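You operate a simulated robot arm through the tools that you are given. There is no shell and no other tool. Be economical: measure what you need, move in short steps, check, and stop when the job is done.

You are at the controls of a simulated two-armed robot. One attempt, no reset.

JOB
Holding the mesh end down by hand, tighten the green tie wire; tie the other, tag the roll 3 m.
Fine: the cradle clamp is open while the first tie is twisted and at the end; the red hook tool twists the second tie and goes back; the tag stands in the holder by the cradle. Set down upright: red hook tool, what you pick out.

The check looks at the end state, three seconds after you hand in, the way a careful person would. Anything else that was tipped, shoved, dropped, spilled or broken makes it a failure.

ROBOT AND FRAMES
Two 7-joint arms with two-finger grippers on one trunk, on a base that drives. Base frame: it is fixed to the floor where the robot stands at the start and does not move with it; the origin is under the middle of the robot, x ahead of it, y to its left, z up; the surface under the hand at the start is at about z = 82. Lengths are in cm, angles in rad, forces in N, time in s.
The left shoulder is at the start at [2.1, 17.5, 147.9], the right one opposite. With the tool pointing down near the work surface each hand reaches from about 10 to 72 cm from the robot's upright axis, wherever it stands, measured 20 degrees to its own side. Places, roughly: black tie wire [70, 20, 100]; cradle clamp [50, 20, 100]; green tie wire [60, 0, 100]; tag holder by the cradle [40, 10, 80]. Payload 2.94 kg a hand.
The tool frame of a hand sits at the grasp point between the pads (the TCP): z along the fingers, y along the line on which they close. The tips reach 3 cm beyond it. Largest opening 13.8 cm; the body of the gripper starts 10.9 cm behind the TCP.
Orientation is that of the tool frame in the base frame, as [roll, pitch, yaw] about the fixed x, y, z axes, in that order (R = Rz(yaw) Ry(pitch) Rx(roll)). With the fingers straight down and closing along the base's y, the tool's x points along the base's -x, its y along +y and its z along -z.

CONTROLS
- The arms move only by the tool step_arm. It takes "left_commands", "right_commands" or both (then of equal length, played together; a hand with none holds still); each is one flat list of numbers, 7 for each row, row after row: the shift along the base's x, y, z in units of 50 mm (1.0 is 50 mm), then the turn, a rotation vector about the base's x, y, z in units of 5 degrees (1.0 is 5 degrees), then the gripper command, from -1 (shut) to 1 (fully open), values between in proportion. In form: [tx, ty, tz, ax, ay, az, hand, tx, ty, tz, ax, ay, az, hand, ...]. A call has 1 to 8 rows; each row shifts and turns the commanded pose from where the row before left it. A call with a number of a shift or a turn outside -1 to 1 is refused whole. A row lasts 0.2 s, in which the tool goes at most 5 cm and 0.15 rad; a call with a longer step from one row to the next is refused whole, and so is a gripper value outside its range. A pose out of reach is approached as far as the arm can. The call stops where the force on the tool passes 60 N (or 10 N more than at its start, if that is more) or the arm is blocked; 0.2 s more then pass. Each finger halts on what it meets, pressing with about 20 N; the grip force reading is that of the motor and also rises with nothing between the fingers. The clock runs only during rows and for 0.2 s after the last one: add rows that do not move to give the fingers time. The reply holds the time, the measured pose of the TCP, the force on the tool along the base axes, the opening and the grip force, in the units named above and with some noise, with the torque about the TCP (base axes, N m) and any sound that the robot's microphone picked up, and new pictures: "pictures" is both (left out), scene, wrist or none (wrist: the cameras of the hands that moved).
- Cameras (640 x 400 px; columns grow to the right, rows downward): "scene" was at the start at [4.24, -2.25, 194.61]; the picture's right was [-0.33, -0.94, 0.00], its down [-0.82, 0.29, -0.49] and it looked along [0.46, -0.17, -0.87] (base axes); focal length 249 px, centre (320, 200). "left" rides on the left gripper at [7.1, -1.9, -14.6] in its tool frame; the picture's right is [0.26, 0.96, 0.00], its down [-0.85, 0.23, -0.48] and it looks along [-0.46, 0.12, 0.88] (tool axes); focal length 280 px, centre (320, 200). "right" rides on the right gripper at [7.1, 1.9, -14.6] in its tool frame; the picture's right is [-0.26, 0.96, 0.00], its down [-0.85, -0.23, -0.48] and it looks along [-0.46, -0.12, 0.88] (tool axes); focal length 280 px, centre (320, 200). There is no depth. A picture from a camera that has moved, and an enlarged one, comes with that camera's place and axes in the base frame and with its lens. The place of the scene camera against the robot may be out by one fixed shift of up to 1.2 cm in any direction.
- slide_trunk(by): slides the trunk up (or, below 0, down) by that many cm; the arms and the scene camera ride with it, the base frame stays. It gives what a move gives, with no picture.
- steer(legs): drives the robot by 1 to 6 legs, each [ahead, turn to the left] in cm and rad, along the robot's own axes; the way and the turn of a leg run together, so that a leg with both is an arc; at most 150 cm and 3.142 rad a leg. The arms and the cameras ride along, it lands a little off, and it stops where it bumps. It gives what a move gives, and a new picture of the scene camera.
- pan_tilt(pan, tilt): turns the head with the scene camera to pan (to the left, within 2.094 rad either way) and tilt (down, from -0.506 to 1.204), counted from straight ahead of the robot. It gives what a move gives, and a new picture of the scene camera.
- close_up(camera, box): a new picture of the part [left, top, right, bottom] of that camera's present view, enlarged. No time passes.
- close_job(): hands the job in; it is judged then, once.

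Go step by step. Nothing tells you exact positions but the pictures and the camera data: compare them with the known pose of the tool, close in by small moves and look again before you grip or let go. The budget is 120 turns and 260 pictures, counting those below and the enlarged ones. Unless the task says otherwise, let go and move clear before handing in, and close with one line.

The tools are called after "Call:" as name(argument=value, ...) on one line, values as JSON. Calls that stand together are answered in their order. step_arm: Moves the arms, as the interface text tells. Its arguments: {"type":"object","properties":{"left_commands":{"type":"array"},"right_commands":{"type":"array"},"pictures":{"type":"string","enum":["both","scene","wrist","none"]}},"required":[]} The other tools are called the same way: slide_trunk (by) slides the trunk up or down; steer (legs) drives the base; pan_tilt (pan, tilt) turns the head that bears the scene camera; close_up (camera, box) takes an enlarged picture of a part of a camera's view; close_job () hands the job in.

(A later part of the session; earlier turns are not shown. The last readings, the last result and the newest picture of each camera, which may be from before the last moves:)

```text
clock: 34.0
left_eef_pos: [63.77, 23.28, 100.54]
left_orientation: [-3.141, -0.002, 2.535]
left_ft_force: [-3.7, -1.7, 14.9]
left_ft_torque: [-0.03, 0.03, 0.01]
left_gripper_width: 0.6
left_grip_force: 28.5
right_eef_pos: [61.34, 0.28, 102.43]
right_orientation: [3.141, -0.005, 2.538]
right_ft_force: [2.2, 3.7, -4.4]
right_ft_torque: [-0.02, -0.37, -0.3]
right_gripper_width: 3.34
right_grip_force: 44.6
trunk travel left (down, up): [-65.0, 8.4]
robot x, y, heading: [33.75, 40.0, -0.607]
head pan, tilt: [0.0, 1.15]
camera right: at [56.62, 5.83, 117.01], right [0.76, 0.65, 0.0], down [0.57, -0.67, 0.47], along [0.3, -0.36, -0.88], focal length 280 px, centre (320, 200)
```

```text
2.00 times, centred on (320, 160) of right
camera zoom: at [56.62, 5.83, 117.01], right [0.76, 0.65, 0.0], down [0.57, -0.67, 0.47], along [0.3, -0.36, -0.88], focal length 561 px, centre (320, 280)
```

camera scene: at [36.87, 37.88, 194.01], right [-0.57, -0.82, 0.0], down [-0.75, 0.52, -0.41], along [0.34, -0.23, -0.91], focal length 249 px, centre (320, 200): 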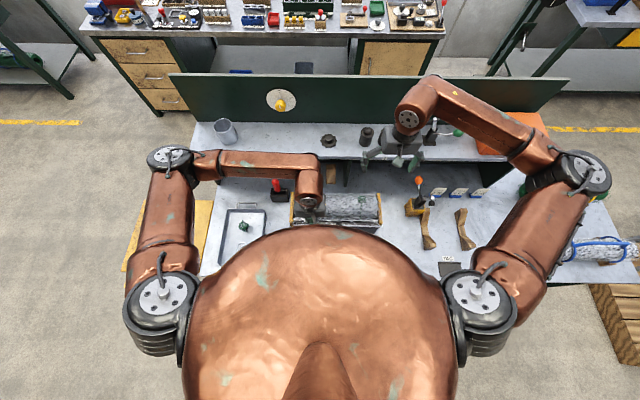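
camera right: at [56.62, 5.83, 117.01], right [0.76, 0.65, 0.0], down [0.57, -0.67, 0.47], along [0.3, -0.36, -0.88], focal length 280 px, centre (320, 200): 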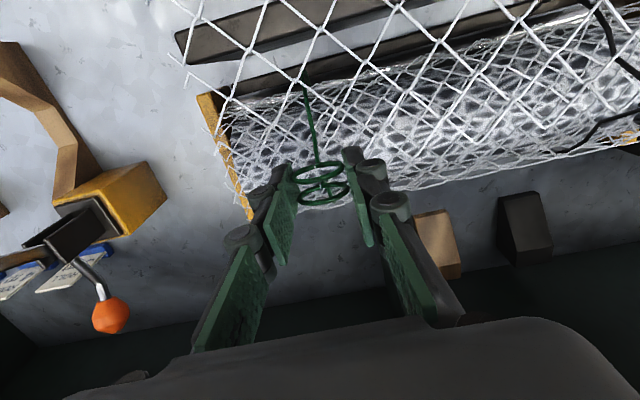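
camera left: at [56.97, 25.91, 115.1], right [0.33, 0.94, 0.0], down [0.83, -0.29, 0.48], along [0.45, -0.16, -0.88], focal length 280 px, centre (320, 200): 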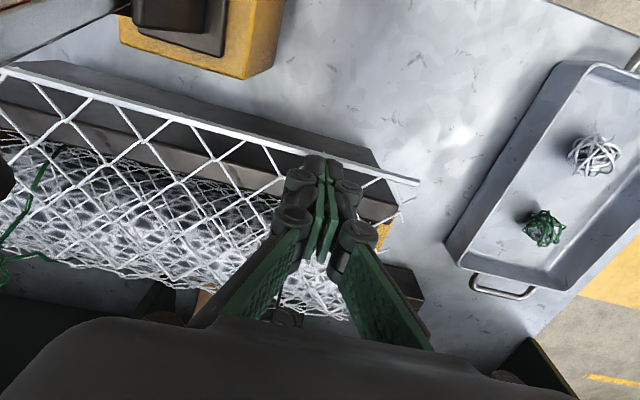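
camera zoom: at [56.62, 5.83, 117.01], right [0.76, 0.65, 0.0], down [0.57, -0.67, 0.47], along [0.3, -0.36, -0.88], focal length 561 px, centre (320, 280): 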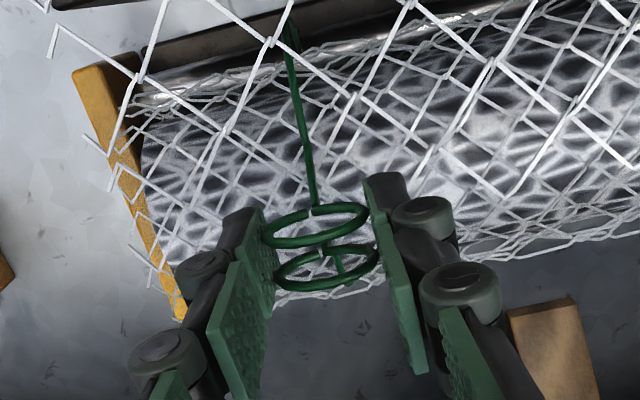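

The loops are gripped at 3.3 cm. I start twisting clockwise (negative z).

Call:
step_arm(right_commands=[0, 0, 0, 0, 0, -1, -1, 0, 0, 0, 0, 0, -1, -1, 0, 0, 0, 0, 0, -1, -1, 0, 0, 0, 0, 0, -1, -1, 0, 0, 0, 0, 0, -1, -1, 0, 0, 0, 0, 0, -1, -1, 0, 0, 0, 0, 0, -1, -1, 0, 0, 0, 0, 0, -1, -1], pictures="wrist")

Call:
close_up(camera="right", box=[200, 60, 440, 260])

```text
clock: 35.8
left_eef_pos: [63.9, 23.54, 100.58]
left_orientation: [3.139, 0.002, 2.534]
left_ft_force: [0.7, -1.0, 10.2]
left_ft_torque: [-0.04, -0.01, -0.01]
left_gripper_width: 0.62
left_grip_force: 28.5
right_eef_pos: [61.33, 0.35, 102.48]
right_orientation: [-3.14, -0.003, 1.838]
right_ft_force: [-9.3, 1.8, 2.3]
right_ft_torque: [0.91, 0.51, -0.03]
right_gripper_width: 3.36
right_grip_force: 45.1
trunk travel left (down, up): [-65.0, 8.4]
robot x, y, heading: [33.64, 40.31, -0.607]
head pan, tilt: [0.0, 1.15]
camera right: at [61.37, 7.56, 117.02], right [1.0, 0.0, 0.0], down [0.0, -0.88, 0.47], along [0.0, -0.47, -0.88], focal length 280 px, centre (320, 200)
```

right: 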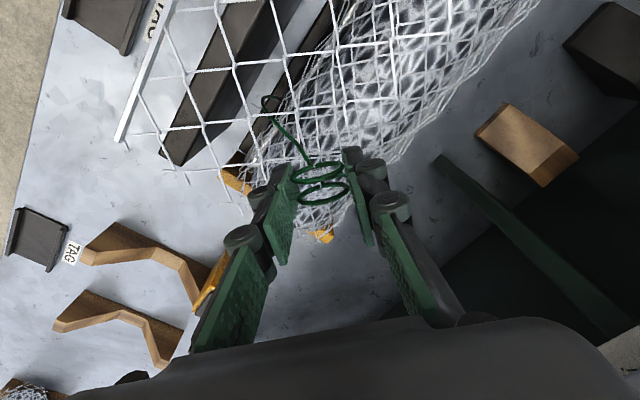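

```text
2.00 times, centred on (320, 160) of right
camera zoom: at [61.37, 7.56, 117.02], right [1.0, 0.0, 0.0], down [0.0, -0.88, 0.47], along [0.0, -0.47, -0.88], focal length 561 px, centre (320, 280)
```

zoom: 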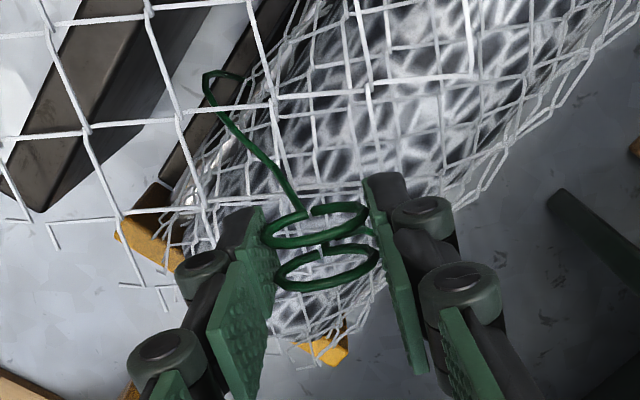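

The loops turn with the grip and the tails wind. I continue.

Call:
step_arm(right_commands=[0, 0, 0, 0, 0, -1, -1, 0, 0, 0, 0, 0, -1, -1, 0, 0, 0, 0, 0, -1, -1, 0, 0, 0, 0, 0, -1, -1, 0, 0, 0, 0, 0, -1, -1, 0, 0, 0, 0, 0, -1, -1, 0, 0, 0, 0, 0, -1, -1, 0, 0, 0, 0, 0, -1, -1], pictures="none")

Call:
step_arm(right_commands=[0, 0, 0, 0, 0, -1, -1, 0, 0, 0, 0, 0, -1, -1, 0, 0, 0, 0, 0, -1, -1, 0, 0, 0, 0, 0, -1, -1, 0, 0, 0, 0, 0, -1, -1, 0, 0, 0, 0, 0, -1, -1, 0, 0, 0, 0, 0, -1, -1, 0, 0, 0, 0, 0, -1, -1], pictures="wrist")

Call:
close_up(camera="right", box=[200, 60, 440, 260])

```text
clock: 37.6
left_eef_pos: [63.96, 23.51, 100.53]
left_orientation: [3.141, -0.001, 2.536]
left_ft_force: [2.8, -1.8, 7.8]
left_ft_torque: [-0.05, -0.11, -0.01]
left_gripper_width: 0.6
left_grip_force: 28.5
right_eef_pos: [61.4, 0.36, 102.53]
right_orientation: [3.141, -0.004, 1.141]
right_ft_force: [-10.6, 1.3, 7.4]
right_ft_torque: [-0.37, 0.57, 0.0]
right_gripper_width: 3.34
right_grip_force: 45.2
trunk travel left (down, up): [-65.0, 8.4]
robot x, y, heading: [33.62, 40.39, -0.605]
head pan, tilt: [0.0, 1.15]
```

```text
clock: 39.4
left_eef_pos: [63.76, 23.6, 100.54]
left_orientation: [-3.141, -0.001, 2.537]
left_ft_force: [-0.9, 1.6, 6.2]
left_ft_torque: [0.04, 0.05, 0.03]
left_gripper_width: 0.58
left_grip_force: 28.6
right_eef_pos: [61.42, 0.34, 102.47]
right_orientation: [3.141, -0.009, 0.442]
right_ft_force: [-6.2, -6.4, 18.1]
right_ft_torque: [-0.46, 0.71, -0.05]
right_gripper_width: 3.34
right_grip_force: 44.7
trunk travel left (down, up): [-65.0, 8.4]
robot x, y, heading: [33.63, 40.11, -0.603]
head pan, tilt: [0.0, 1.15]
camera right: at [68.54, 1.52, 117.02], right [0.18, -0.98, 0.0], down [-0.87, -0.16, 0.47], along [-0.46, -0.08, -0.88], focal length 280 px, centre (320, 200)
```

right: 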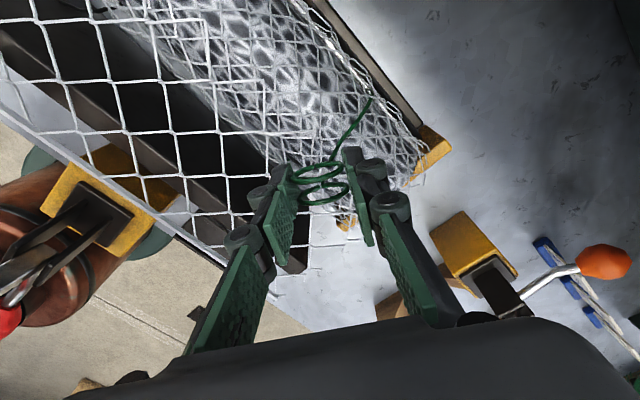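

```text
2.00 times, centred on (320, 160) of right
camera zoom: at [68.54, 1.52, 117.02], right [0.18, -0.98, 0.0], down [-0.87, -0.16, 0.47], along [-0.46, -0.08, -0.88], focal length 561 px, centre (320, 280)
```

zoom: 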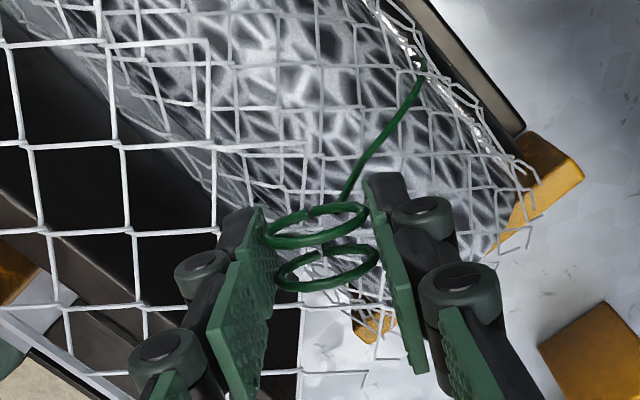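

120° done and the wire follows. Continuing.

Call:
step_arm(right_commands=[0, 0, 0, 0, 0, -1, -1, 0, 0, 0, 0, 0, -1, -1, 0, 0, 0, 0, 0, -1, -1, 0, 0, 0, 0, 0, -1, -1, 0, 0, 0, 0, 0, -1, -1, 0, 0, 0, 0, 0, -1, -1, 0, 0, 0, 0, 0, -1, -1, 0, 0, 0, 0, 0, -1, -1], pictures="none")

Call:
step_arm(right_commands=[0, 0, 0, 0, 0, -1, -1, 0, 0, 0, 0, 0, -1, -1, 0, 0, 0, 0, 0, -1, -1, 0, 0, 0, 0, 0, -1, -1], pictures="wrist")

Call:
close_up(camera="right", box=[200, 60, 440, 260])

```text
clock: 41.2
left_eef_pos: [63.82, 23.53, 100.54]
left_orientation: [3.141, 0.0, 2.536]
left_ft_force: [-3.5, 4.7, 10.9]
left_ft_torque: [0.1, 0.08, -0.01]
left_gripper_width: 0.61
left_grip_force: 28.5
right_eef_pos: [61.44, 0.3, 102.45]
right_orientation: [-3.141, -0.006, -0.256]
right_ft_force: [-1.1, -12.7, 5.5]
right_ft_torque: [-0.32, 0.8, 0.04]
right_gripper_width: 3.33
right_grip_force: 45.0
trunk travel left (down, up): [-65.0, 8.4]
robot x, y, heading: [34.02, 40.11, -0.603]
head pan, tilt: [0.0, 1.15]
```

```text
clock: 42.2
left_eef_pos: [63.87, 23.52, 100.58]
left_orientation: [3.141, 0.001, 2.535]
left_ft_force: [-3.1, 0.1, 10.6]
left_ft_torque: [0.03, 0.04, 0.01]
left_gripper_width: 0.6
left_grip_force: 29.1
right_eef_pos: [61.41, 0.17, 102.38]
right_orientation: [-3.14, -0.008, -0.603]
right_ft_force: [-1.7, -8.6, 6.3]
right_ft_torque: [-0.45, -0.21, 0.04]
right_gripper_width: 3.34
right_grip_force: 45.4
trunk travel left (down, up): [-65.0, 8.4]
robot x, y, heading: [33.81, 40.47, -0.606]
head pan, tilt: [0.0, 1.15]
camera right: at [66.05, -5.4, 117.0], right [-0.76, -0.65, 0.0], down [-0.57, 0.67, 0.47], along [-0.3, 0.36, -0.88], focal length 280 px, centre (320, 200)
```

right: 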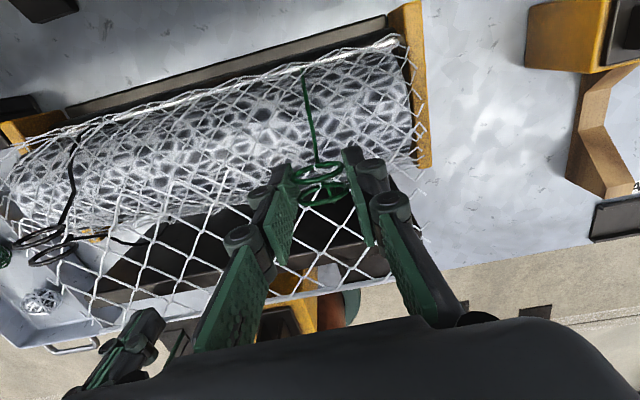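

```text
2.00 times, centred on (320, 160) of right
camera zoom: at [66.05, -5.4, 117.0], right [-0.76, -0.65, 0.0], down [-0.57, 0.67, 0.47], along [-0.3, 0.36, -0.88], focal length 561 px, centre (320, 280)
```

zoom: 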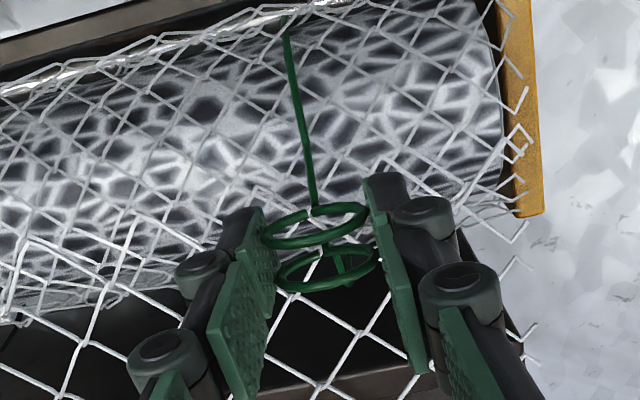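

Half a turn in; I keep twisting as far as the wrist allows.

Call:
step_arm(right_commands=[0, 0, 0, 0, 0, -1, -1, 0, 0, 0, 0, 0, -1, -1, 0, 0, 0, 0, 0, -1, -1, 0, 0, 0, 0, 0, -1, -1, 0, 0, 0, 0, 0, -1, -1, 0, 0, 0, 0, 0, -1, -1, 0, 0, 0, 0, 0, -1, -1, 0, 0, 0, 0, 0, -1, -1], pictures="none")

Call:
step_arm(right_commands=[0, 0, 0, 0, 0, -1, -1, 0, 0, 0, 0, 0, -1, -1, 0, 0, 0, 0, 0, -1, -1, 0, 0, 0, 0, 0, -1, -1, 0, 0, 0, 0, 0, -1, -1, 0, 0, 0, 0, 0, -1, -1], pictures="wrist")

Call:
close_up(camera="right", box=[200, 60, 440, 260])

```text
clock: 44.0
left_eef_pos: [63.89, 23.45, 100.45]
left_orientation: [3.139, 0.003, 2.534]
left_ft_force: [0.8, -2.4, 9.2]
left_ft_torque: [-0.06, -0.06, -0.01]
left_gripper_width: 0.59
left_grip_force: 28.3
right_eef_pos: [61.37, 0.21, 102.53]
right_orientation: [-3.139, -0.005, -1.303]
right_ft_force: [-6.8, -10.4, 16.1]
right_ft_torque: [-0.15, 0.33, 0.02]
right_gripper_width: 3.36
right_grip_force: 45.3
trunk travel left (down, up): [-65.0, 8.4]
robot x, y, heading: [33.69, 40.42, -0.607]
head pan, tilt: [0.0, 1.15]
```

```text
clock: 45.4
left_eef_pos: [63.86, 23.41, 100.55]
left_orientation: [3.14, 0.001, 2.536]
left_ft_force: [4.6, 1.8, 13.4]
left_ft_torque: [0.01, -0.09, 0.0]
left_gripper_width: 0.61
left_grip_force: 28.1
right_eef_pos: [61.46, 0.23, 102.31]
right_orientation: [-3.139, -0.005, -1.828]
right_ft_force: [-9.5, -13.7, 8.9]
right_ft_torque: [-0.02, 0.36, 0.02]
right_gripper_width: 3.32
right_grip_force: 44.5
trunk travel left (down, up): [-65.0, 8.4]
robot x, y, heading: [33.58, 40.08, -0.606]
head pan, tilt: [0.0, 1.15]
camera right: at [57.69, -6.11, 116.99], right [-0.87, 0.5, 0.0], down [0.44, 0.77, 0.47], along [0.24, 0.41, -0.88], focal length 280 px, centre (320, 200)
```

right: 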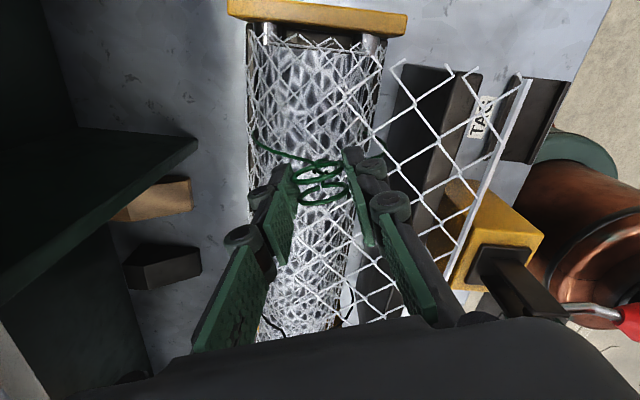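

```text
2.00 times, centred on (320, 160) of right
camera zoom: at [57.69, -6.11, 116.99], right [-0.87, 0.5, 0.0], down [0.44, 0.77, 0.47], along [0.24, 0.41, -0.88], focal length 561 px, centre (320, 280)
```

zoom: 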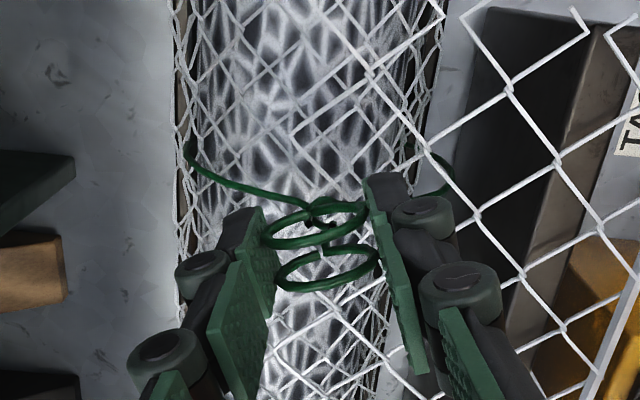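

A knot is forming below the loops after 250°. I try further turning.

Call:
step_arm(right_commands=[0, 0, 0, 0, 0, -1, -1, 0, 0, 0, 0, 0, -1, -1, 0, 0, 0, 0, 0, -1, -1, 0, 0, 0, 0, 0, -1, -1], pictures="wrist")

```text
clock: 46.4
left_eef_pos: [63.93, 23.41, 100.43]
left_orientation: [3.139, 0.001, 2.536]
left_ft_force: [6.4, 0.8, 11.2]
left_ft_torque: [0.03, -0.17, 0.04]
left_gripper_width: 0.59
left_grip_force: 28.6
right_eef_pos: [61.34, 0.19, 102.48]
right_orientation: [-3.14, -0.005, -2.177]
right_ft_force: [-12.9, -12.0, 9.4]
right_ft_torque: [-1.05, 0.73, 0.01]
right_gripper_width: 3.33
right_grip_force: 44.9
trunk travel left (down, up): [-65.0, 8.4]
robot x, y, heading: [33.75, 40.32, -0.607]
head pan, tilt: [0.0, 1.15]
camera right: at [55.72, -4.48, 116.98], right [-0.64, 0.76, 0.0], down [0.67, 0.57, 0.47], along [0.36, 0.3, -0.88], focal length 280 px, centre (320, 200)
```

right: 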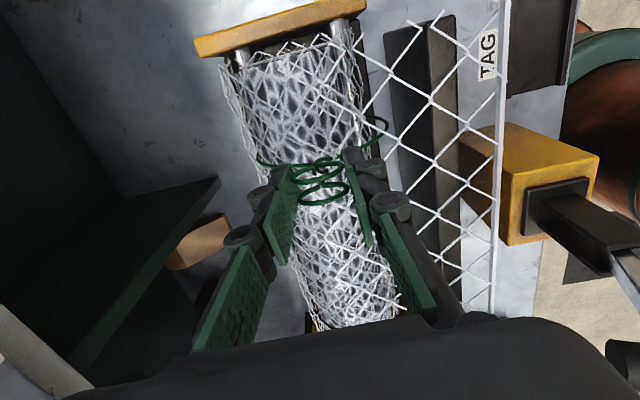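

Still moving freely; I go on toward a full turn.

Call:
step_arm(right_commands=[0, 0, 0, 0, 0, -1, -1, 0, 0, 0, 0, 0, -1, -1, 0, 0, 0, 0, 0, -1, -1, 0, 0, 0, 0, 0, -1, -1, 0, 0, 0, 0, 0, -1, -1, 0, 0, 0, 0, 0, -1, -1], pictures="wrist")

Call:
close_up(camera="right", box=[200, 60, 440, 260])

```text
clock: 47.8
left_eef_pos: [63.79, 23.34, 100.46]
left_orientation: [3.139, 0.002, 2.536]
left_ft_force: [5.1, 0.5, 7.0]
left_ft_torque: [0.01, -0.09, 0.0]
left_gripper_width: 0.59
left_grip_force: 28.7
right_eef_pos: [61.45, 0.26, 102.41]
right_orientation: [-3.141, -0.003, -2.7]
right_ft_force: [-14.6, -13.0, 14.5]
right_ft_torque: [-0.66, 0.67, -0.01]
right_gripper_width: 3.33
right_grip_force: 45.0
trunk travel left (down, up): [-65.0, 8.4]
robot x, y, heading: [33.65, 40.33, -0.605]
head pan, tilt: [0.0, 1.15]
camera right: at [54.12, -1.03, 116.97], right [-0.18, 0.98, 0.0], down [0.87, 0.16, 0.47], along [0.47, 0.08, -0.88], focal length 280 px, centre (320, 200)
```

right: 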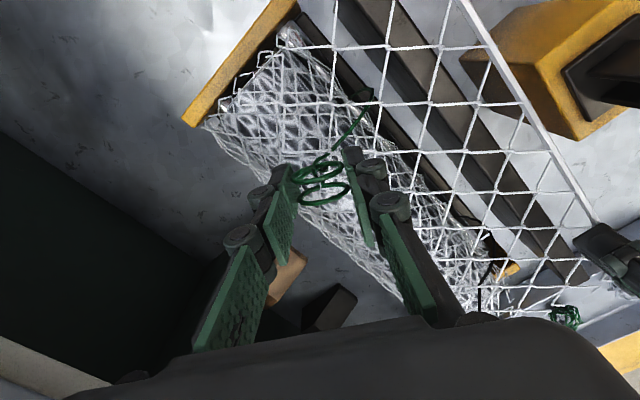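

```text
2.00 times, centred on (320, 160) of right
camera zoom: at [54.12, -1.03, 116.97], right [-0.18, 0.98, 0.0], down [0.87, 0.16, 0.47], along [0.47, 0.08, -0.88], focal length 561 px, centre (320, 280)
```

zoom: 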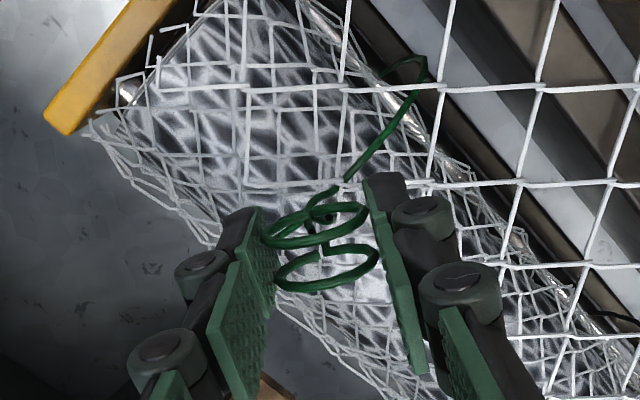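

300° now with a visible twist and slack still in the wire. Continue.

Call:
step_arm(right_commands=[0, 0, 0, 0, 0, -1, -1, 0, 0, 0, 0, 0, -1, -1, 0, 0, 0, 0, 0, -1, -1, 0, 0, 0, 0, 0, -1, -1, 0, 0, 0, 0, 0, -1, -1, 0, 0, 0, 0, 0, -1, -1, 0, 0, 0, 0, 0, -1, -1, 0, 0, 0, 0, 0, -1, -1], pictures="wrist")

Call:
close_up(camera="right", box=[200, 60, 440, 260])

```text
clock: 49.6
left_eef_pos: [63.73, 23.65, 100.63]
left_orientation: [3.142, 0.001, 2.535]
left_ft_force: [1.0, 2.3, 4.0]
left_ft_torque: [0.09, -0.01, 0.04]
left_gripper_width: 0.63
left_grip_force: 29.0
right_eef_pos: [62.15, 0.06, 100.71]
right_orientation: [3.123, 0.008, 2.959]
right_ft_force: [-9.4, 15.5, 26.6]
right_ft_torque: [0.16, 1.16, -0.1]
right_gripper_width: 3.27
right_grip_force: 45.2
right hand out of reach, approached as far as the arm can: row 6, 7, 8
trunk travel left (down, up): [-65.0, 8.4]
robot x, y, heading: [33.68, 40.32, -0.607]
head pan, tilt: [0.0, 1.15]
stopped in row 8 (right hand): the force on the tool passed its limit at 64 N (the readings are from after the stop); the commanded pose is now the measured one
camera right: at [55.35, 2.97, 115.36], right [0.43, 0.9, 0.02], down [0.79, -0.39, 0.48], along [0.44, -0.19, -0.88], focal length 280 px, centre (320, 200)
```

right: 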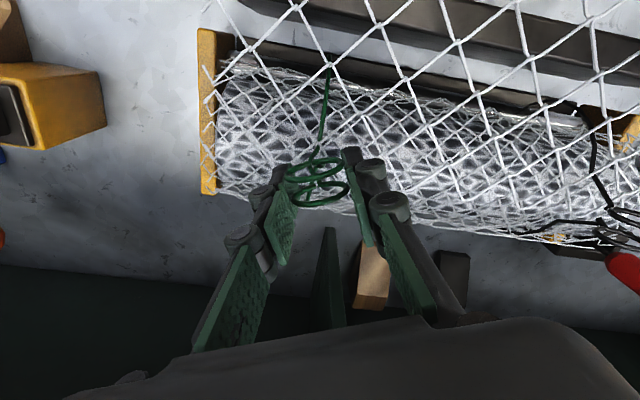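

```text
2.00 times, centred on (320, 160) of right
camera zoom: at [55.35, 2.97, 115.36], right [0.43, 0.9, 0.02], down [0.79, -0.39, 0.48], along [0.44, -0.19, -0.88], focal length 561 px, centre (320, 280)
```

zoom: 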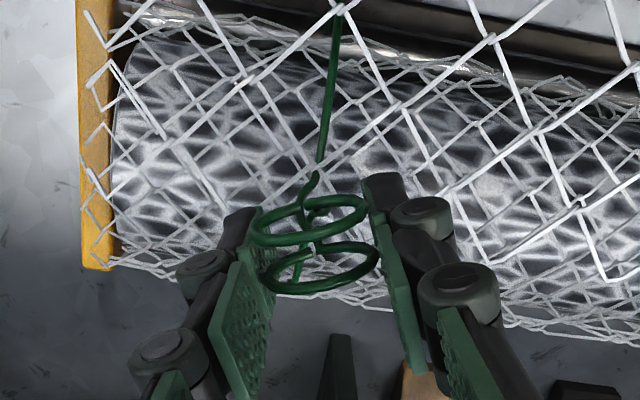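

Wrist limit reached at ~335°. I open, rise a few cm and inspect the tie.

Call:
step_arm(right_commands=[0, 0, 0.2, 0, 0, 0, -0.2, 0, 0, 0, 0, 0, 0, -0.2, 0, 0, 0, 0, 0, 0, -0.2, 0, 0, 0.5, 0, 0, 0, -0.2, 0, 0, 0.6, 0, 0, 0, -0.2, 0, 0, 0.6, 0, 0, 0, -0.2], pictures="wrist")

Call:
close_up(camera="right", box=[200, 20, 440, 220])

```text
clock: 51.0
left_eef_pos: [63.76, 23.58, 100.6]
left_orientation: [3.141, -0.001, 2.536]
left_ft_force: [-5.4, 4.8, 17.2]
left_ft_torque: [0.09, 0.05, -0.02]
left_gripper_width: 0.6
left_grip_force: 28.6
right_eef_pos: [63.94, -3.83, 102.56]
right_orientation: [3.13, 0.009, 2.955]
right_ft_force: [0.4, -0.6, -0.3]
right_ft_torque: [0.02, -0.01, -0.02]
right_gripper_width: 5.52
right_grip_force: 0.1
right hand out of reach, approached as far as the arm can: row 1, 4, 5, 6
trunk travel left (down, up): [-65.0, 8.4]
robot x, y, heading: [33.59, 40.19, -0.603]
head pan, tilt: [0.0, 1.15]
camera right: at [57.06, -0.76, 117.09], right [0.44, 0.9, 0.01], down [0.79, -0.39, 0.48], along [0.44, -0.2, -0.88], focal length 280 px, centre (320, 200)
```

right: 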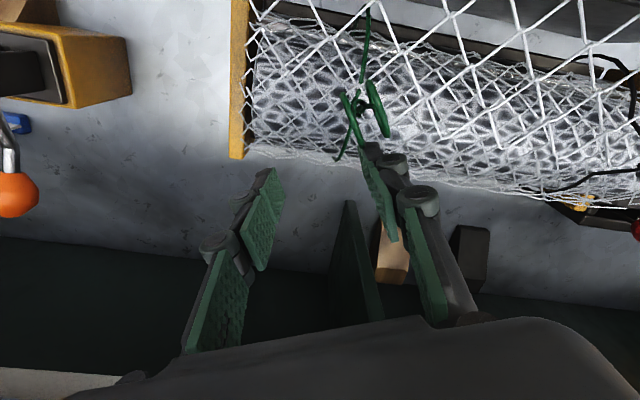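

```text
2.00 times, centred on (320, 120) of right
camera zoom: at [57.06, -0.76, 117.09], right [0.44, 0.9, 0.01], down [0.79, -0.39, 0.48], along [0.44, -0.2, -0.88], focal length 561 px, centre (320, 360)
```

zoom: 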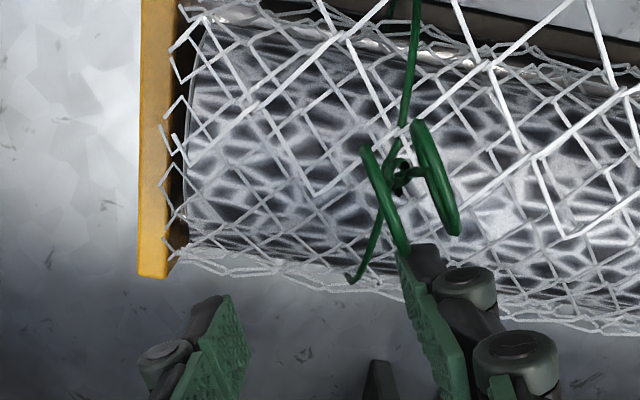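

The knot is there; the loops now stand turned 90°. The single wrist sweep isn't enough to call it tight, so I unwind the wrist at height for another go.

Call:
step_arm(right_commands=[0, 0, 0.1, 0, 0, 1, -0.2, 0, 0, 0.2, 0, 0, 1, -0.2, 0, 0, 0.3, 0, 0, 1, -0.2, 0, 0, 0.3, 0, 0, 1, -0.2, 0, 0, 0.3, 0, 0, 1, -0.2, 0, 0, 0.3, 0, 0, 1, -0.2, 0, 0, 0.3, 0, 0, 1, -0.2, 0, 0, 0, 0, 0, 1, -0.2], pictures="wrist")

Call:
close_up(camera="right", box=[200, 0, 520, 200])

```text
clock: 52.8
left_eef_pos: [63.82, 23.46, 100.41]
left_orientation: [-3.14, 0.0, 2.536]
left_ft_force: [-5.3, 2.7, 20.0]
left_ft_torque: [0.03, 0.09, 0.0]
left_gripper_width: 0.62
left_grip_force: 28.6
right_eef_pos: [63.94, -3.6, 111.36]
right_orientation: [3.128, 0.007, -2.63]
right_ft_force: [0.2, 0.3, 0.1]
right_ft_torque: [0.0, 0.04, 0.02]
right_gripper_width: 5.54
right_grip_force: 0.1
trunk travel left (down, up): [-65.0, 8.4]
robot x, y, heading: [33.95, 40.16, -0.608]
head pan, tilt: [0.0, 1.15]
camera right: at [56.77, -5.66, 125.94], right [-0.24, 0.97, 0.01], down [0.85, 0.21, 0.48], along [0.46, 0.13, -0.88], focal length 280 px, centre (320, 200)
```

right: 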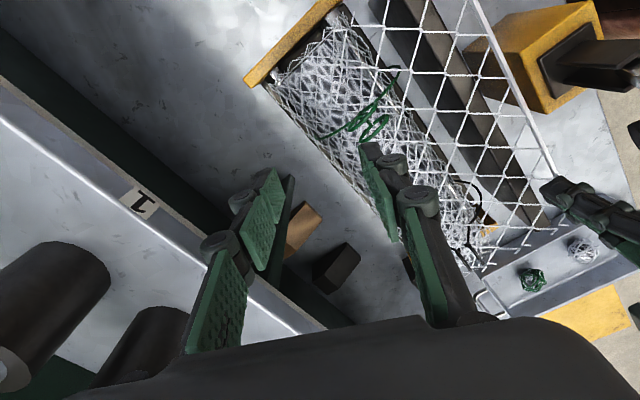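

```text
2.00 times, centred on (360, 100) of right
camera zoom: at [56.77, -5.66, 125.94], right [-0.24, 0.97, 0.01], down [0.85, 0.21, 0.48], along [0.46, 0.13, -0.88], focal length 561 px, centre (240, 400)
```

zoom: 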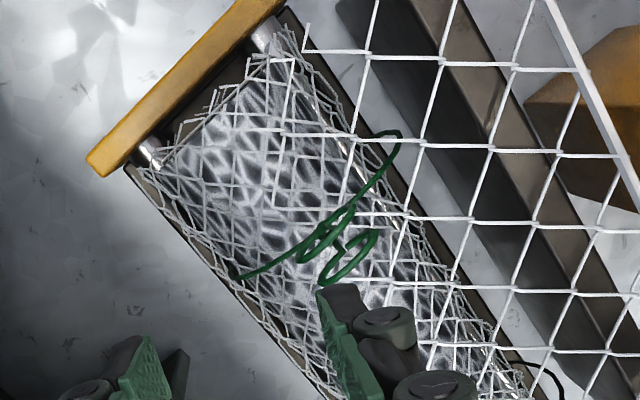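

I unwind the wrist at height and recentre over the loops.

Call:
step_arm(right_commands=[-0.0625, 0.1, 0, 0, 0, 1, -0.2, -0.0625, 0.1, 0, 0, 0, 1, -0.2, -0.0625, 0.1, 0, 0, 0, 1, -0.2, -0.0625, 0.1, 0, 0, 0, 1, -0.2, -0.0625, 0.1, 0, 0, 0, 1, -0.2, -0.0625, 0.1, 0, 0, 0, 1, -0.2, -0.0625, 0.1, 0, 0, 0, 1, -0.2, -0.0625, 0.1, 0, 0, 0, 1, -0.2], pictures="none")

Call:
step_arm(right_commands=[0, 0, 0, 0, 0, 1, -0.2, 0, 0, 0, 0, 0, 1, -0.2, 0, 0, 0, 0, 0, 1, -0.2, 0, 0, 0, 0, 0, 1, -0.2, 0, 0, 0, 0, 0, 1, -0.2, 0, 0, 0, 0, 0, 1, -0.2, 0, 0, 0, 0, 0, 1, -0.2, 0, 0, 0, 0, 0, 1, -0.2], pictures="none")

Call:
step_arm(right_commands=[0, 0, 0, 0, 0, 1, -0.2, 0, 0, 0, 0, 0, 1, -0.2, 0, 0, 0, 0, 0, 1, -0.2, 0, 0, 0, 0, 0, 1, -0.2, 0, 0, 0, 0, 0, 1, -0.2, 0, 0, 0, 0, 0, 1, -0.2, 0, 0, 0, 0, 0, 1, -0.2, 0, 0, 0, 0, 0, 1, -0.2], pictures="none")

Call:
step_arm(right_commands=[0, 0, 0, 0, 0, 1, -0.2, 0, 0, 0, 0, 0, 1, -0.2, 0, 0, 0, 0, 0, 1, -0.2, 0, 0, 0, 0, 0, 1, -0.2, 0, 0, 0, 0, 0, 1, -0.2, 0, 0, 0, 0, 0, 1, -0.2, 0, 0, 0, 0, 0, 1, -0.2, 0, 0, 0, 0, 0, 1, -0.2], pictures="none")

Call:
step_arm(right_commands=[0, 0, 0, 0, 0, 1, -0.2, 0, 0, 0, 0, 0, 1, -0.2, 0, 0, 0, 0, 0, 1, -0.2, 0, 0, 0, 0, 0, 1, -0.2, 0, 0, 0, 0, 0, 1, -0.2, 0, 0, 0, 0, 0, 1, -0.2, 0, 0, 0, 0, 0, 1, -0.2, 0, 0, 0, 0, 0, 1, -0.2], pictures="none")

Call:
step_arm(right_commands=[0, 0, 0, 0, 0, 1, -0.2, 0, 0, 0, 0, 0, 1, -0.2, 0, 0, 0, 0, 0, 1, -0.2, 0, 0, 0, 0, 0, 1, -0.2, 0, 0, 0, 0, 0, 1, -0.2, 0, 0, 0, 0, 0, 1, -0.2, 0, 0, 0, 0, 0, 1, -0.2, 0, 0, 0, 0, 0, 1, -0.2], pictures="none")

Call:
step_arm(right_commands=[0, 0, 0, 0, 0, 1, -0.2, 0, 0, 0, 0, 0, 1, -0.2, 0, 0, 0, 0, 0, 1, -0.2, 0, 0, 0, 0, 0, 1, -0.2, 0, 0, 0, 0, 0, 1, -0.2, 0, 0, 0, 0, 0, 1, -0.2, 0, 0, 0, 0, 0, 1, -0.2, 0, 0, 0, 0, 0, 1, -0.2], pictures="wrist")

Call:
close_up(camera="right", box=[200, 60, 440, 260])

```text
clock: 54.6
left_eef_pos: [63.85, 23.42, 100.53]
left_orientation: [3.141, -0.001, 2.535]
left_ft_force: [-3.0, 0.8, 19.6]
left_ft_torque: [-0.03, -0.03, -0.02]
left_gripper_width: 0.63
left_grip_force: 28.3
right_eef_pos: [61.46, 0.36, 111.39]
right_orientation: [3.13, 0.008, -1.933]
right_ft_force: [0.0, -0.2, 0.2]
right_ft_torque: [0.03, 0.01, 0.0]
right_gripper_width: 5.53
right_grip_force: 0.1
trunk travel left (down, up): [-65.0, 8.4]
robot x, y, heading: [33.09, 40.39, -0.606]
head pan, tilt: [0.0, 1.15]
```

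```text
clock: 56.4
left_eef_pos: [63.82, 23.48, 100.46]
left_orientation: [3.141, 0.001, 2.535]
left_ft_force: [-1.8, 0.4, 21.6]
left_ft_torque: [-0.07, -0.07, 0.02]
left_gripper_width: 0.62
left_grip_force: 28.0
right_eef_pos: [61.57, 0.34, 111.27]
right_orientation: [3.128, 0.005, -1.234]
right_ft_force: [1.1, 0.1, 0.5]
right_ft_torque: [0.01, 0.02, 0.01]
right_gripper_width: 5.52
right_grip_force: 0.2
trunk travel left (down, up): [-65.0, 8.4]
robot x, y, heading: [33.88, 40.17, -0.602]
head pan, tilt: [0.0, 1.15]
```

```text
clock: 58.2
left_eef_pos: [63.78, 23.51, 100.46]
left_orientation: [3.14, 0.0, 2.536]
left_ft_force: [0.3, 0.4, 22.7]
left_ft_torque: [-0.06, -0.1, 0.01]
left_gripper_width: 0.6
left_grip_force: 28.1
right_eef_pos: [61.37, 0.39, 111.37]
right_orientation: [3.128, 0.005, -0.538]
right_ft_force: [-0.1, 0.7, 0.4]
right_ft_torque: [-0.01, 0.01, -0.03]
right_gripper_width: 5.51
right_grip_force: 0.0
trunk travel left (down, up): [-65.0, 8.4]
robot x, y, heading: [33.29, 40.46, -0.604]
head pan, tilt: [0.0, 1.15]
```

```text
clock: 60.0
left_eef_pos: [63.86, 23.56, 100.45]
left_orientation: [-3.142, -0.001, 2.536]
left_ft_force: [-0.2, 0.1, 22.9]
left_ft_torque: [-0.04, -0.06, -0.02]
left_gripper_width: 0.6
left_grip_force: 28.6
right_eef_pos: [61.32, 0.41, 111.2]
right_orientation: [3.128, 0.005, 0.163]
right_ft_force: [0.0, 0.0, -0.6]
right_ft_torque: [0.0, -0.01, -0.01]
right_gripper_width: 5.51
right_grip_force: 0.2
trunk travel left (down, up): [-65.0, 8.4]
robot x, y, heading: [33.87, 40.34, -0.601]
head pan, tilt: [0.0, 1.15]
```

```text
clock: 61.8
left_eef_pos: [63.74, 23.55, 100.33]
left_orientation: [3.141, 0.0, 2.536]
left_ft_force: [-0.6, -1.2, 23.7]
left_ft_torque: [-0.05, -0.1, -0.01]
left_gripper_width: 0.62
left_grip_force: 28.2
right_eef_pos: [61.44, 0.41, 111.38]
right_orientation: [3.128, 0.006, 0.86]
right_ft_force: [-1.0, -0.3, -0.8]
right_ft_torque: [0.01, 0.01, 0.0]
right_gripper_width: 5.52
right_grip_force: 0.1
trunk travel left (down, up): [-65.0, 8.4]
robot x, y, heading: [33.82, 40.49, -0.601]
head pan, tilt: [0.0, 1.15]
```

```text
clock: 63.6
left_eef_pos: [63.94, 23.55, 100.51]
left_orientation: [3.14, 0.0, 2.535]
left_ft_force: [-0.5, -0.5, 23.1]
left_ft_torque: [-0.07, -0.1, 0.0]
left_gripper_width: 0.58
left_grip_force: 28.8
right_eef_pos: [61.36, 0.42, 111.32]
right_orientation: [3.129, 0.007, 1.558]
right_ft_force: [-0.8, -0.2, 0.0]
right_ft_torque: [0.0, -0.01, -0.05]
right_gripper_width: 5.52
right_grip_force: 0.1
trunk travel left (down, up): [-65.0, 8.4]
robot x, y, heading: [33.9, 40.44, -0.605]
head pan, tilt: [0.0, 1.15]
```

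```text
clock: 65.4
left_eef_pos: [63.9, 23.5, 100.45]
left_orientation: [3.14, 0.001, 2.535]
left_ft_force: [0.6, -0.8, 23.7]
left_ft_torque: [-0.05, -0.08, 0.03]
left_gripper_width: 0.59
left_grip_force: 28.4
right_eef_pos: [61.49, 0.46, 111.22]
right_orientation: [3.128, 0.007, 2.257]
right_ft_force: [0.0, -0.4, 0.6]
right_ft_torque: [0.0, 0.0, 0.02]
right_gripper_width: 5.54
right_grip_force: 0.1
trunk travel left (down, up): [-65.0, 8.4]
robot x, y, heading: [33.59, 40.24, -0.607]
head pan, tilt: [0.0, 1.15]
camera right: at [58.19, 7.06, 125.82], right [0.91, 0.41, 0.02], down [0.35, -0.8, 0.48], along [0.21, -0.43, -0.88], focal length 280 px, centre (320, 200)
```

right: 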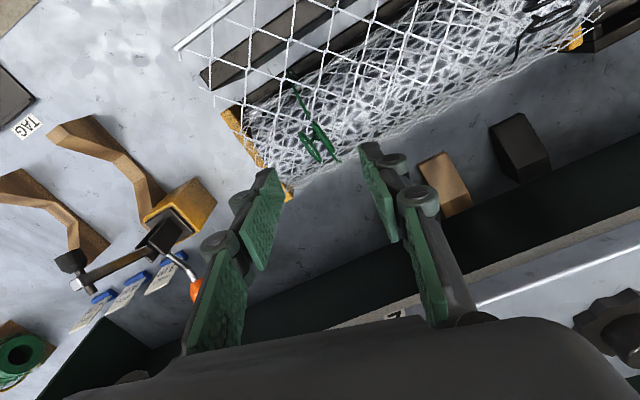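

```text
2.00 times, centred on (320, 160) of right
camera zoom: at [58.19, 7.06, 125.82], right [0.91, 0.41, 0.02], down [0.35, -0.8, 0.48], along [0.21, -0.43, -0.88], focal length 561 px, centre (320, 280)
```

zoom: 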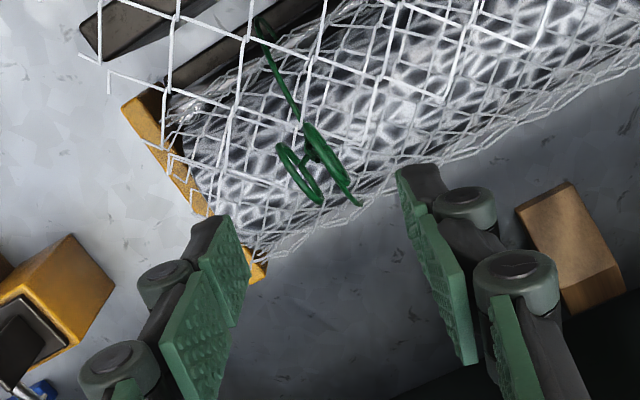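

The loops are centred between the fingers; rotating +25° lines their faces up with the pads. I descend, close and continue twisting.

Call:
step_arm(right_commands=[0, 0, -0.356, 0, 0, 1, -0.2, 0, 0, -0.356, 0, 0, 1, -0.2, 0, -0.03, -0.356, 0, 0, 1, -0.2, 0, 0, -0.356, 0, 0, 1, -0.2, 0, 0, -0.32, 0, 0, 1, -0.2], pictures="wrist")

Call:
close_up(camera="right", box=[200, 60, 440, 260])

```text
clock: 66.6
left_eef_pos: [63.94, 23.45, 100.4]
left_orientation: [-3.141, 0.001, 2.536]
left_ft_force: [0.3, 0.6, 22.2]
left_ft_torque: [-0.07, -0.1, 0.05]
left_gripper_width: 0.62
left_grip_force: 28.1
right_eef_pos: [61.46, 0.23, 102.62]
right_orientation: [3.127, 0.007, 2.693]
right_ft_force: [-0.2, 0.6, -0.3]
right_ft_torque: [0.02, 0.04, -0.01]
right_gripper_width: 5.54
right_grip_force: 0.0
trunk travel left (down, up): [-65.0, 8.4]
robot x, y, heading: [33.51, 40.23, -0.605]
head pan, tilt: [0.0, 1.15]
camera right: at [55.64, 4.98, 117.18], right [0.65, 0.76, 0.02], down [0.66, -0.58, 0.48], along [0.37, -0.3, -0.88], focal length 280 px, centre (320, 200)
```

right: 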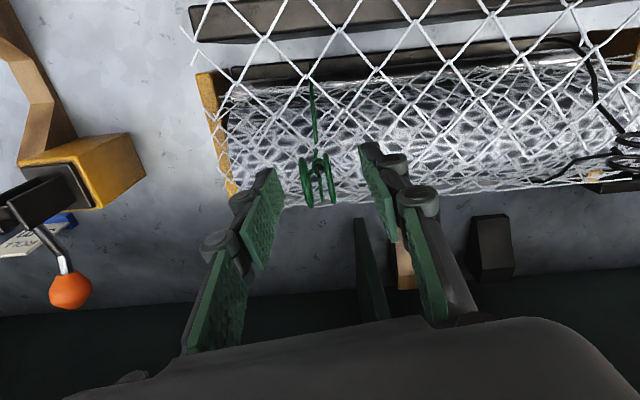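

```text
2.00 times, centred on (320, 160) of right
camera zoom: at [55.64, 4.98, 117.18], right [0.65, 0.76, 0.02], down [0.66, -0.58, 0.48], along [0.37, -0.3, -0.88], focal length 561 px, centre (320, 280)
```

zoom: 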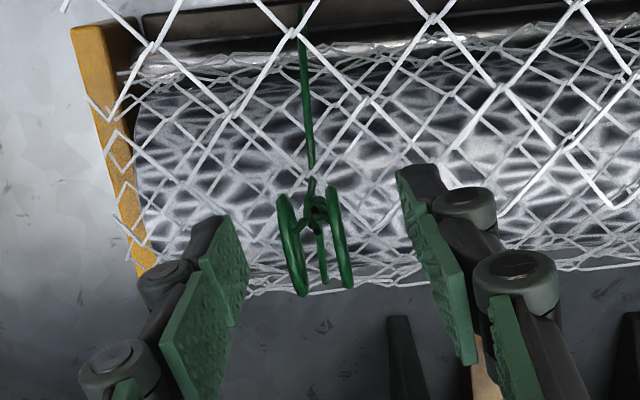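

Perfectly aligned. I close and twist through the range, watching the force.

Call:
step_arm(right_commands=[0, 0, 0, 0, 0, 0, -1, 0, 0, 0, 0, 0, 0, -1, 0, 0, 0, 0, 0, 0, -1, 0, 0, 0, 0, 0, 0, -1, 0, 0, 0, 0, 0, -1, -1, 0, 0, 0, 0, 0, -1, -1, 0, 0, 0, 0, 0, -1, -1, 0, 0, 0, 0, 0, -1, -1], pictures="wrist")

Call:
step_arm(right_commands=[0, 0, 0, 0, 0, -1, -1, 0, 0, 0, 0, 0, -1, -1, 0, 0, 0, 0, 0, -1, -1, 0, 0, 0, 0, 0, -1, -1, 0, 0, 0, 0, 0, -1, -1, 0, 0, 0, 0, 0, -1, -1, 0, 0, 0, 0, 0, -1, -1, 0, 0, 0, 0, 0, -1, -1], pictures="none")

Call:
step_arm(right_commands=[0, 0, 0, 0, 0, -1, -1, 0, 0, 0, 0, 0, -1, -1, 0, 0, 0, 0, 0, -1, -1, 0, 0, 0, 0, 0, -1, -1, 0, 0, 0, 0, 0, -1, -1, 0, 0, 0, 0, 0, -1, -1, 0, 0, 0, 0, 0, -1, -1, 0, 0, 0, 0, 0, -1, -1], pictures="none")

Call:
step_arm(right_commands=[0, 0, 0, 0, 0, -1, -1, 0, 0, 0, 0, 0, -1, -1, 0, 0, 0, 0, 0, -1, -1, 0, 0, 0, 0, 0, -1, -1, 0, 0, 0, 0, 0, -1, -1, 0, 0, 0, 0, 0, -1, -1, 0, 0, 0, 0, 0, -1, -1, 0, 0, 0, 0, 0, -1, -1], pictures="wrist")

Call:
close_up(camera="right", box=[200, 60, 440, 260])

```text
clock: 68.4
left_eef_pos: [63.85, 23.53, 100.52]
left_orientation: [3.138, 0.001, 2.537]
left_ft_force: [3.7, 4.8, 22.8]
left_ft_torque: [0.08, -0.2, 0.04]
left_gripper_width: 0.61
left_grip_force: 28.7
right_eef_pos: [61.48, 0.16, 102.54]
right_orientation: [3.129, 0.006, 2.34]
right_ft_force: [-6.6, -10.6, 7.6]
right_ft_torque: [-0.22, 0.52, 0.0]
right_gripper_width: 2.07
right_grip_force: 44.7
trunk travel left (down, up): [-65.0, 8.4]
robot x, y, heading: [33.55, 40.38, -0.609]
head pan, tilt: [0.0, 1.15]
camera right: at [57.56, 6.58, 117.16], right [0.88, 0.48, 0.01], down [0.42, -0.77, 0.48], along [0.24, -0.41, -0.88], focal length 280 px, centre (320, 200)
```

right: 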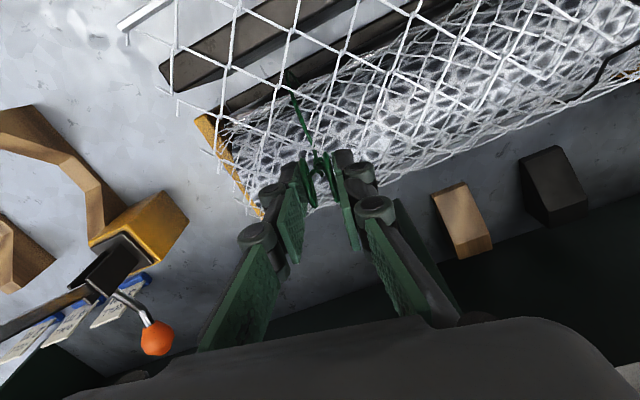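

```text
clock: 70.2
left_eef_pos: [63.85, 23.58, 100.38]
left_orientation: [-3.141, 0.001, 2.536]
left_ft_force: [5.1, 0.0, 19.0]
left_ft_torque: [-0.04, -0.15, 0.04]
left_gripper_width: 0.61
left_grip_force: 27.8
right_eef_pos: [61.4, 0.18, 102.57]
right_orientation: [3.128, 0.005, 1.642]
right_ft_force: [-9.3, -2.1, 6.6]
right_ft_torque: [-0.14, 0.16, 0.0]
right_gripper_width: 2.06
right_grip_force: 45.1
trunk travel left (down, up): [-65.0, 8.4]
robot x, y, heading: [33.92, 40.1, -0.609]
head pan, tilt: [0.0, 1.15]
```

```text
clock: 72.0
left_eef_pos: [63.78, 23.51, 100.46]
left_orientation: [-3.142, 0.001, 2.537]
left_ft_force: [2.7, -4.4, 14.1]
left_ft_torque: [-0.15, -0.13, 0.04]
left_gripper_width: 0.6
left_grip_force: 28.3
right_eef_pos: [61.4, 0.26, 102.65]
right_orientation: [3.125, 0.005, 0.943]
right_ft_force: [-5.9, -2.2, 23.4]
right_ft_torque: [-0.52, 0.58, 0.0]
right_gripper_width: 2.02
right_grip_force: 44.9
trunk travel left (down, up): [-65.0, 8.4]
robot x, y, heading: [33.68, 40.59, -0.608]
head pan, tilt: [0.0, 1.15]
```

```text
clock: 73.8
left_eef_pos: [63.84, 23.58, 100.49]
left_orientation: [-3.14, 0.002, 2.537]
left_ft_force: [0.5, -1.7, 17.5]
left_ft_torque: [-0.1, -0.11, 0.01]
left_gripper_width: 0.62
left_grip_force: 28.0
right_eef_pos: [61.42, 0.25, 102.65]
right_orientation: [3.128, 0.006, 0.247]
right_ft_force: [-4.4, 2.3, 8.3]
right_ft_torque: [0.22, -0.56, 0.01]
right_gripper_width: 2.06
right_grip_force: 44.6
trunk travel left (down, up): [-65.0, 8.4]
robot x, y, heading: [33.61, 39.98, -0.606]
head pan, tilt: [0.0, 1.15]
camera right: at [68.72, 0.34, 117.16], right [-0.02, -1.0, 0.01], down [-0.88, 0.02, 0.48], along [-0.48, 0.0, -0.88], focal length 280 px, centre (320, 200)
```

right: 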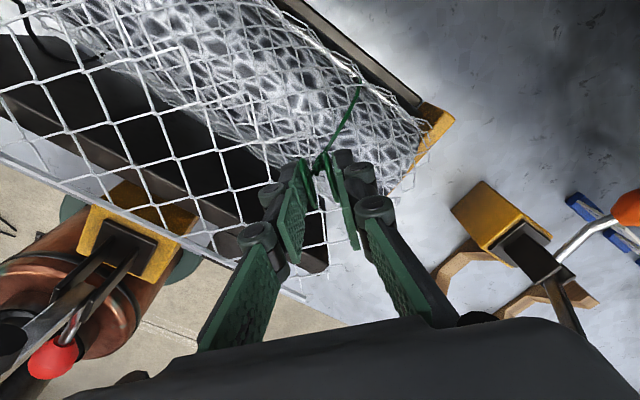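

```text
2.00 times, centred on (320, 160) of right
camera zoom: at [68.72, 0.34, 117.16], right [-0.02, -1.0, 0.01], down [-0.88, 0.02, 0.48], along [-0.48, 0.0, -0.88], focal length 561 px, centre (320, 280)
```

zoom: 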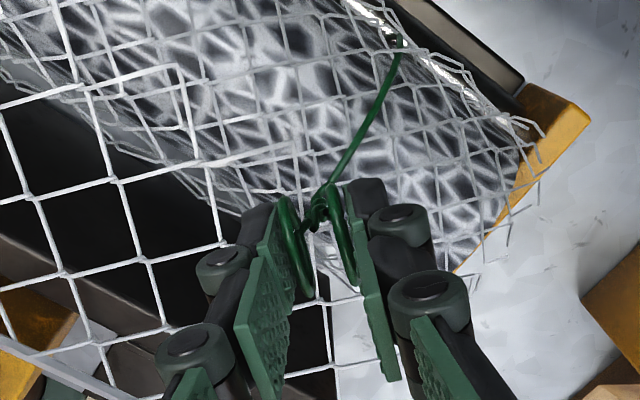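

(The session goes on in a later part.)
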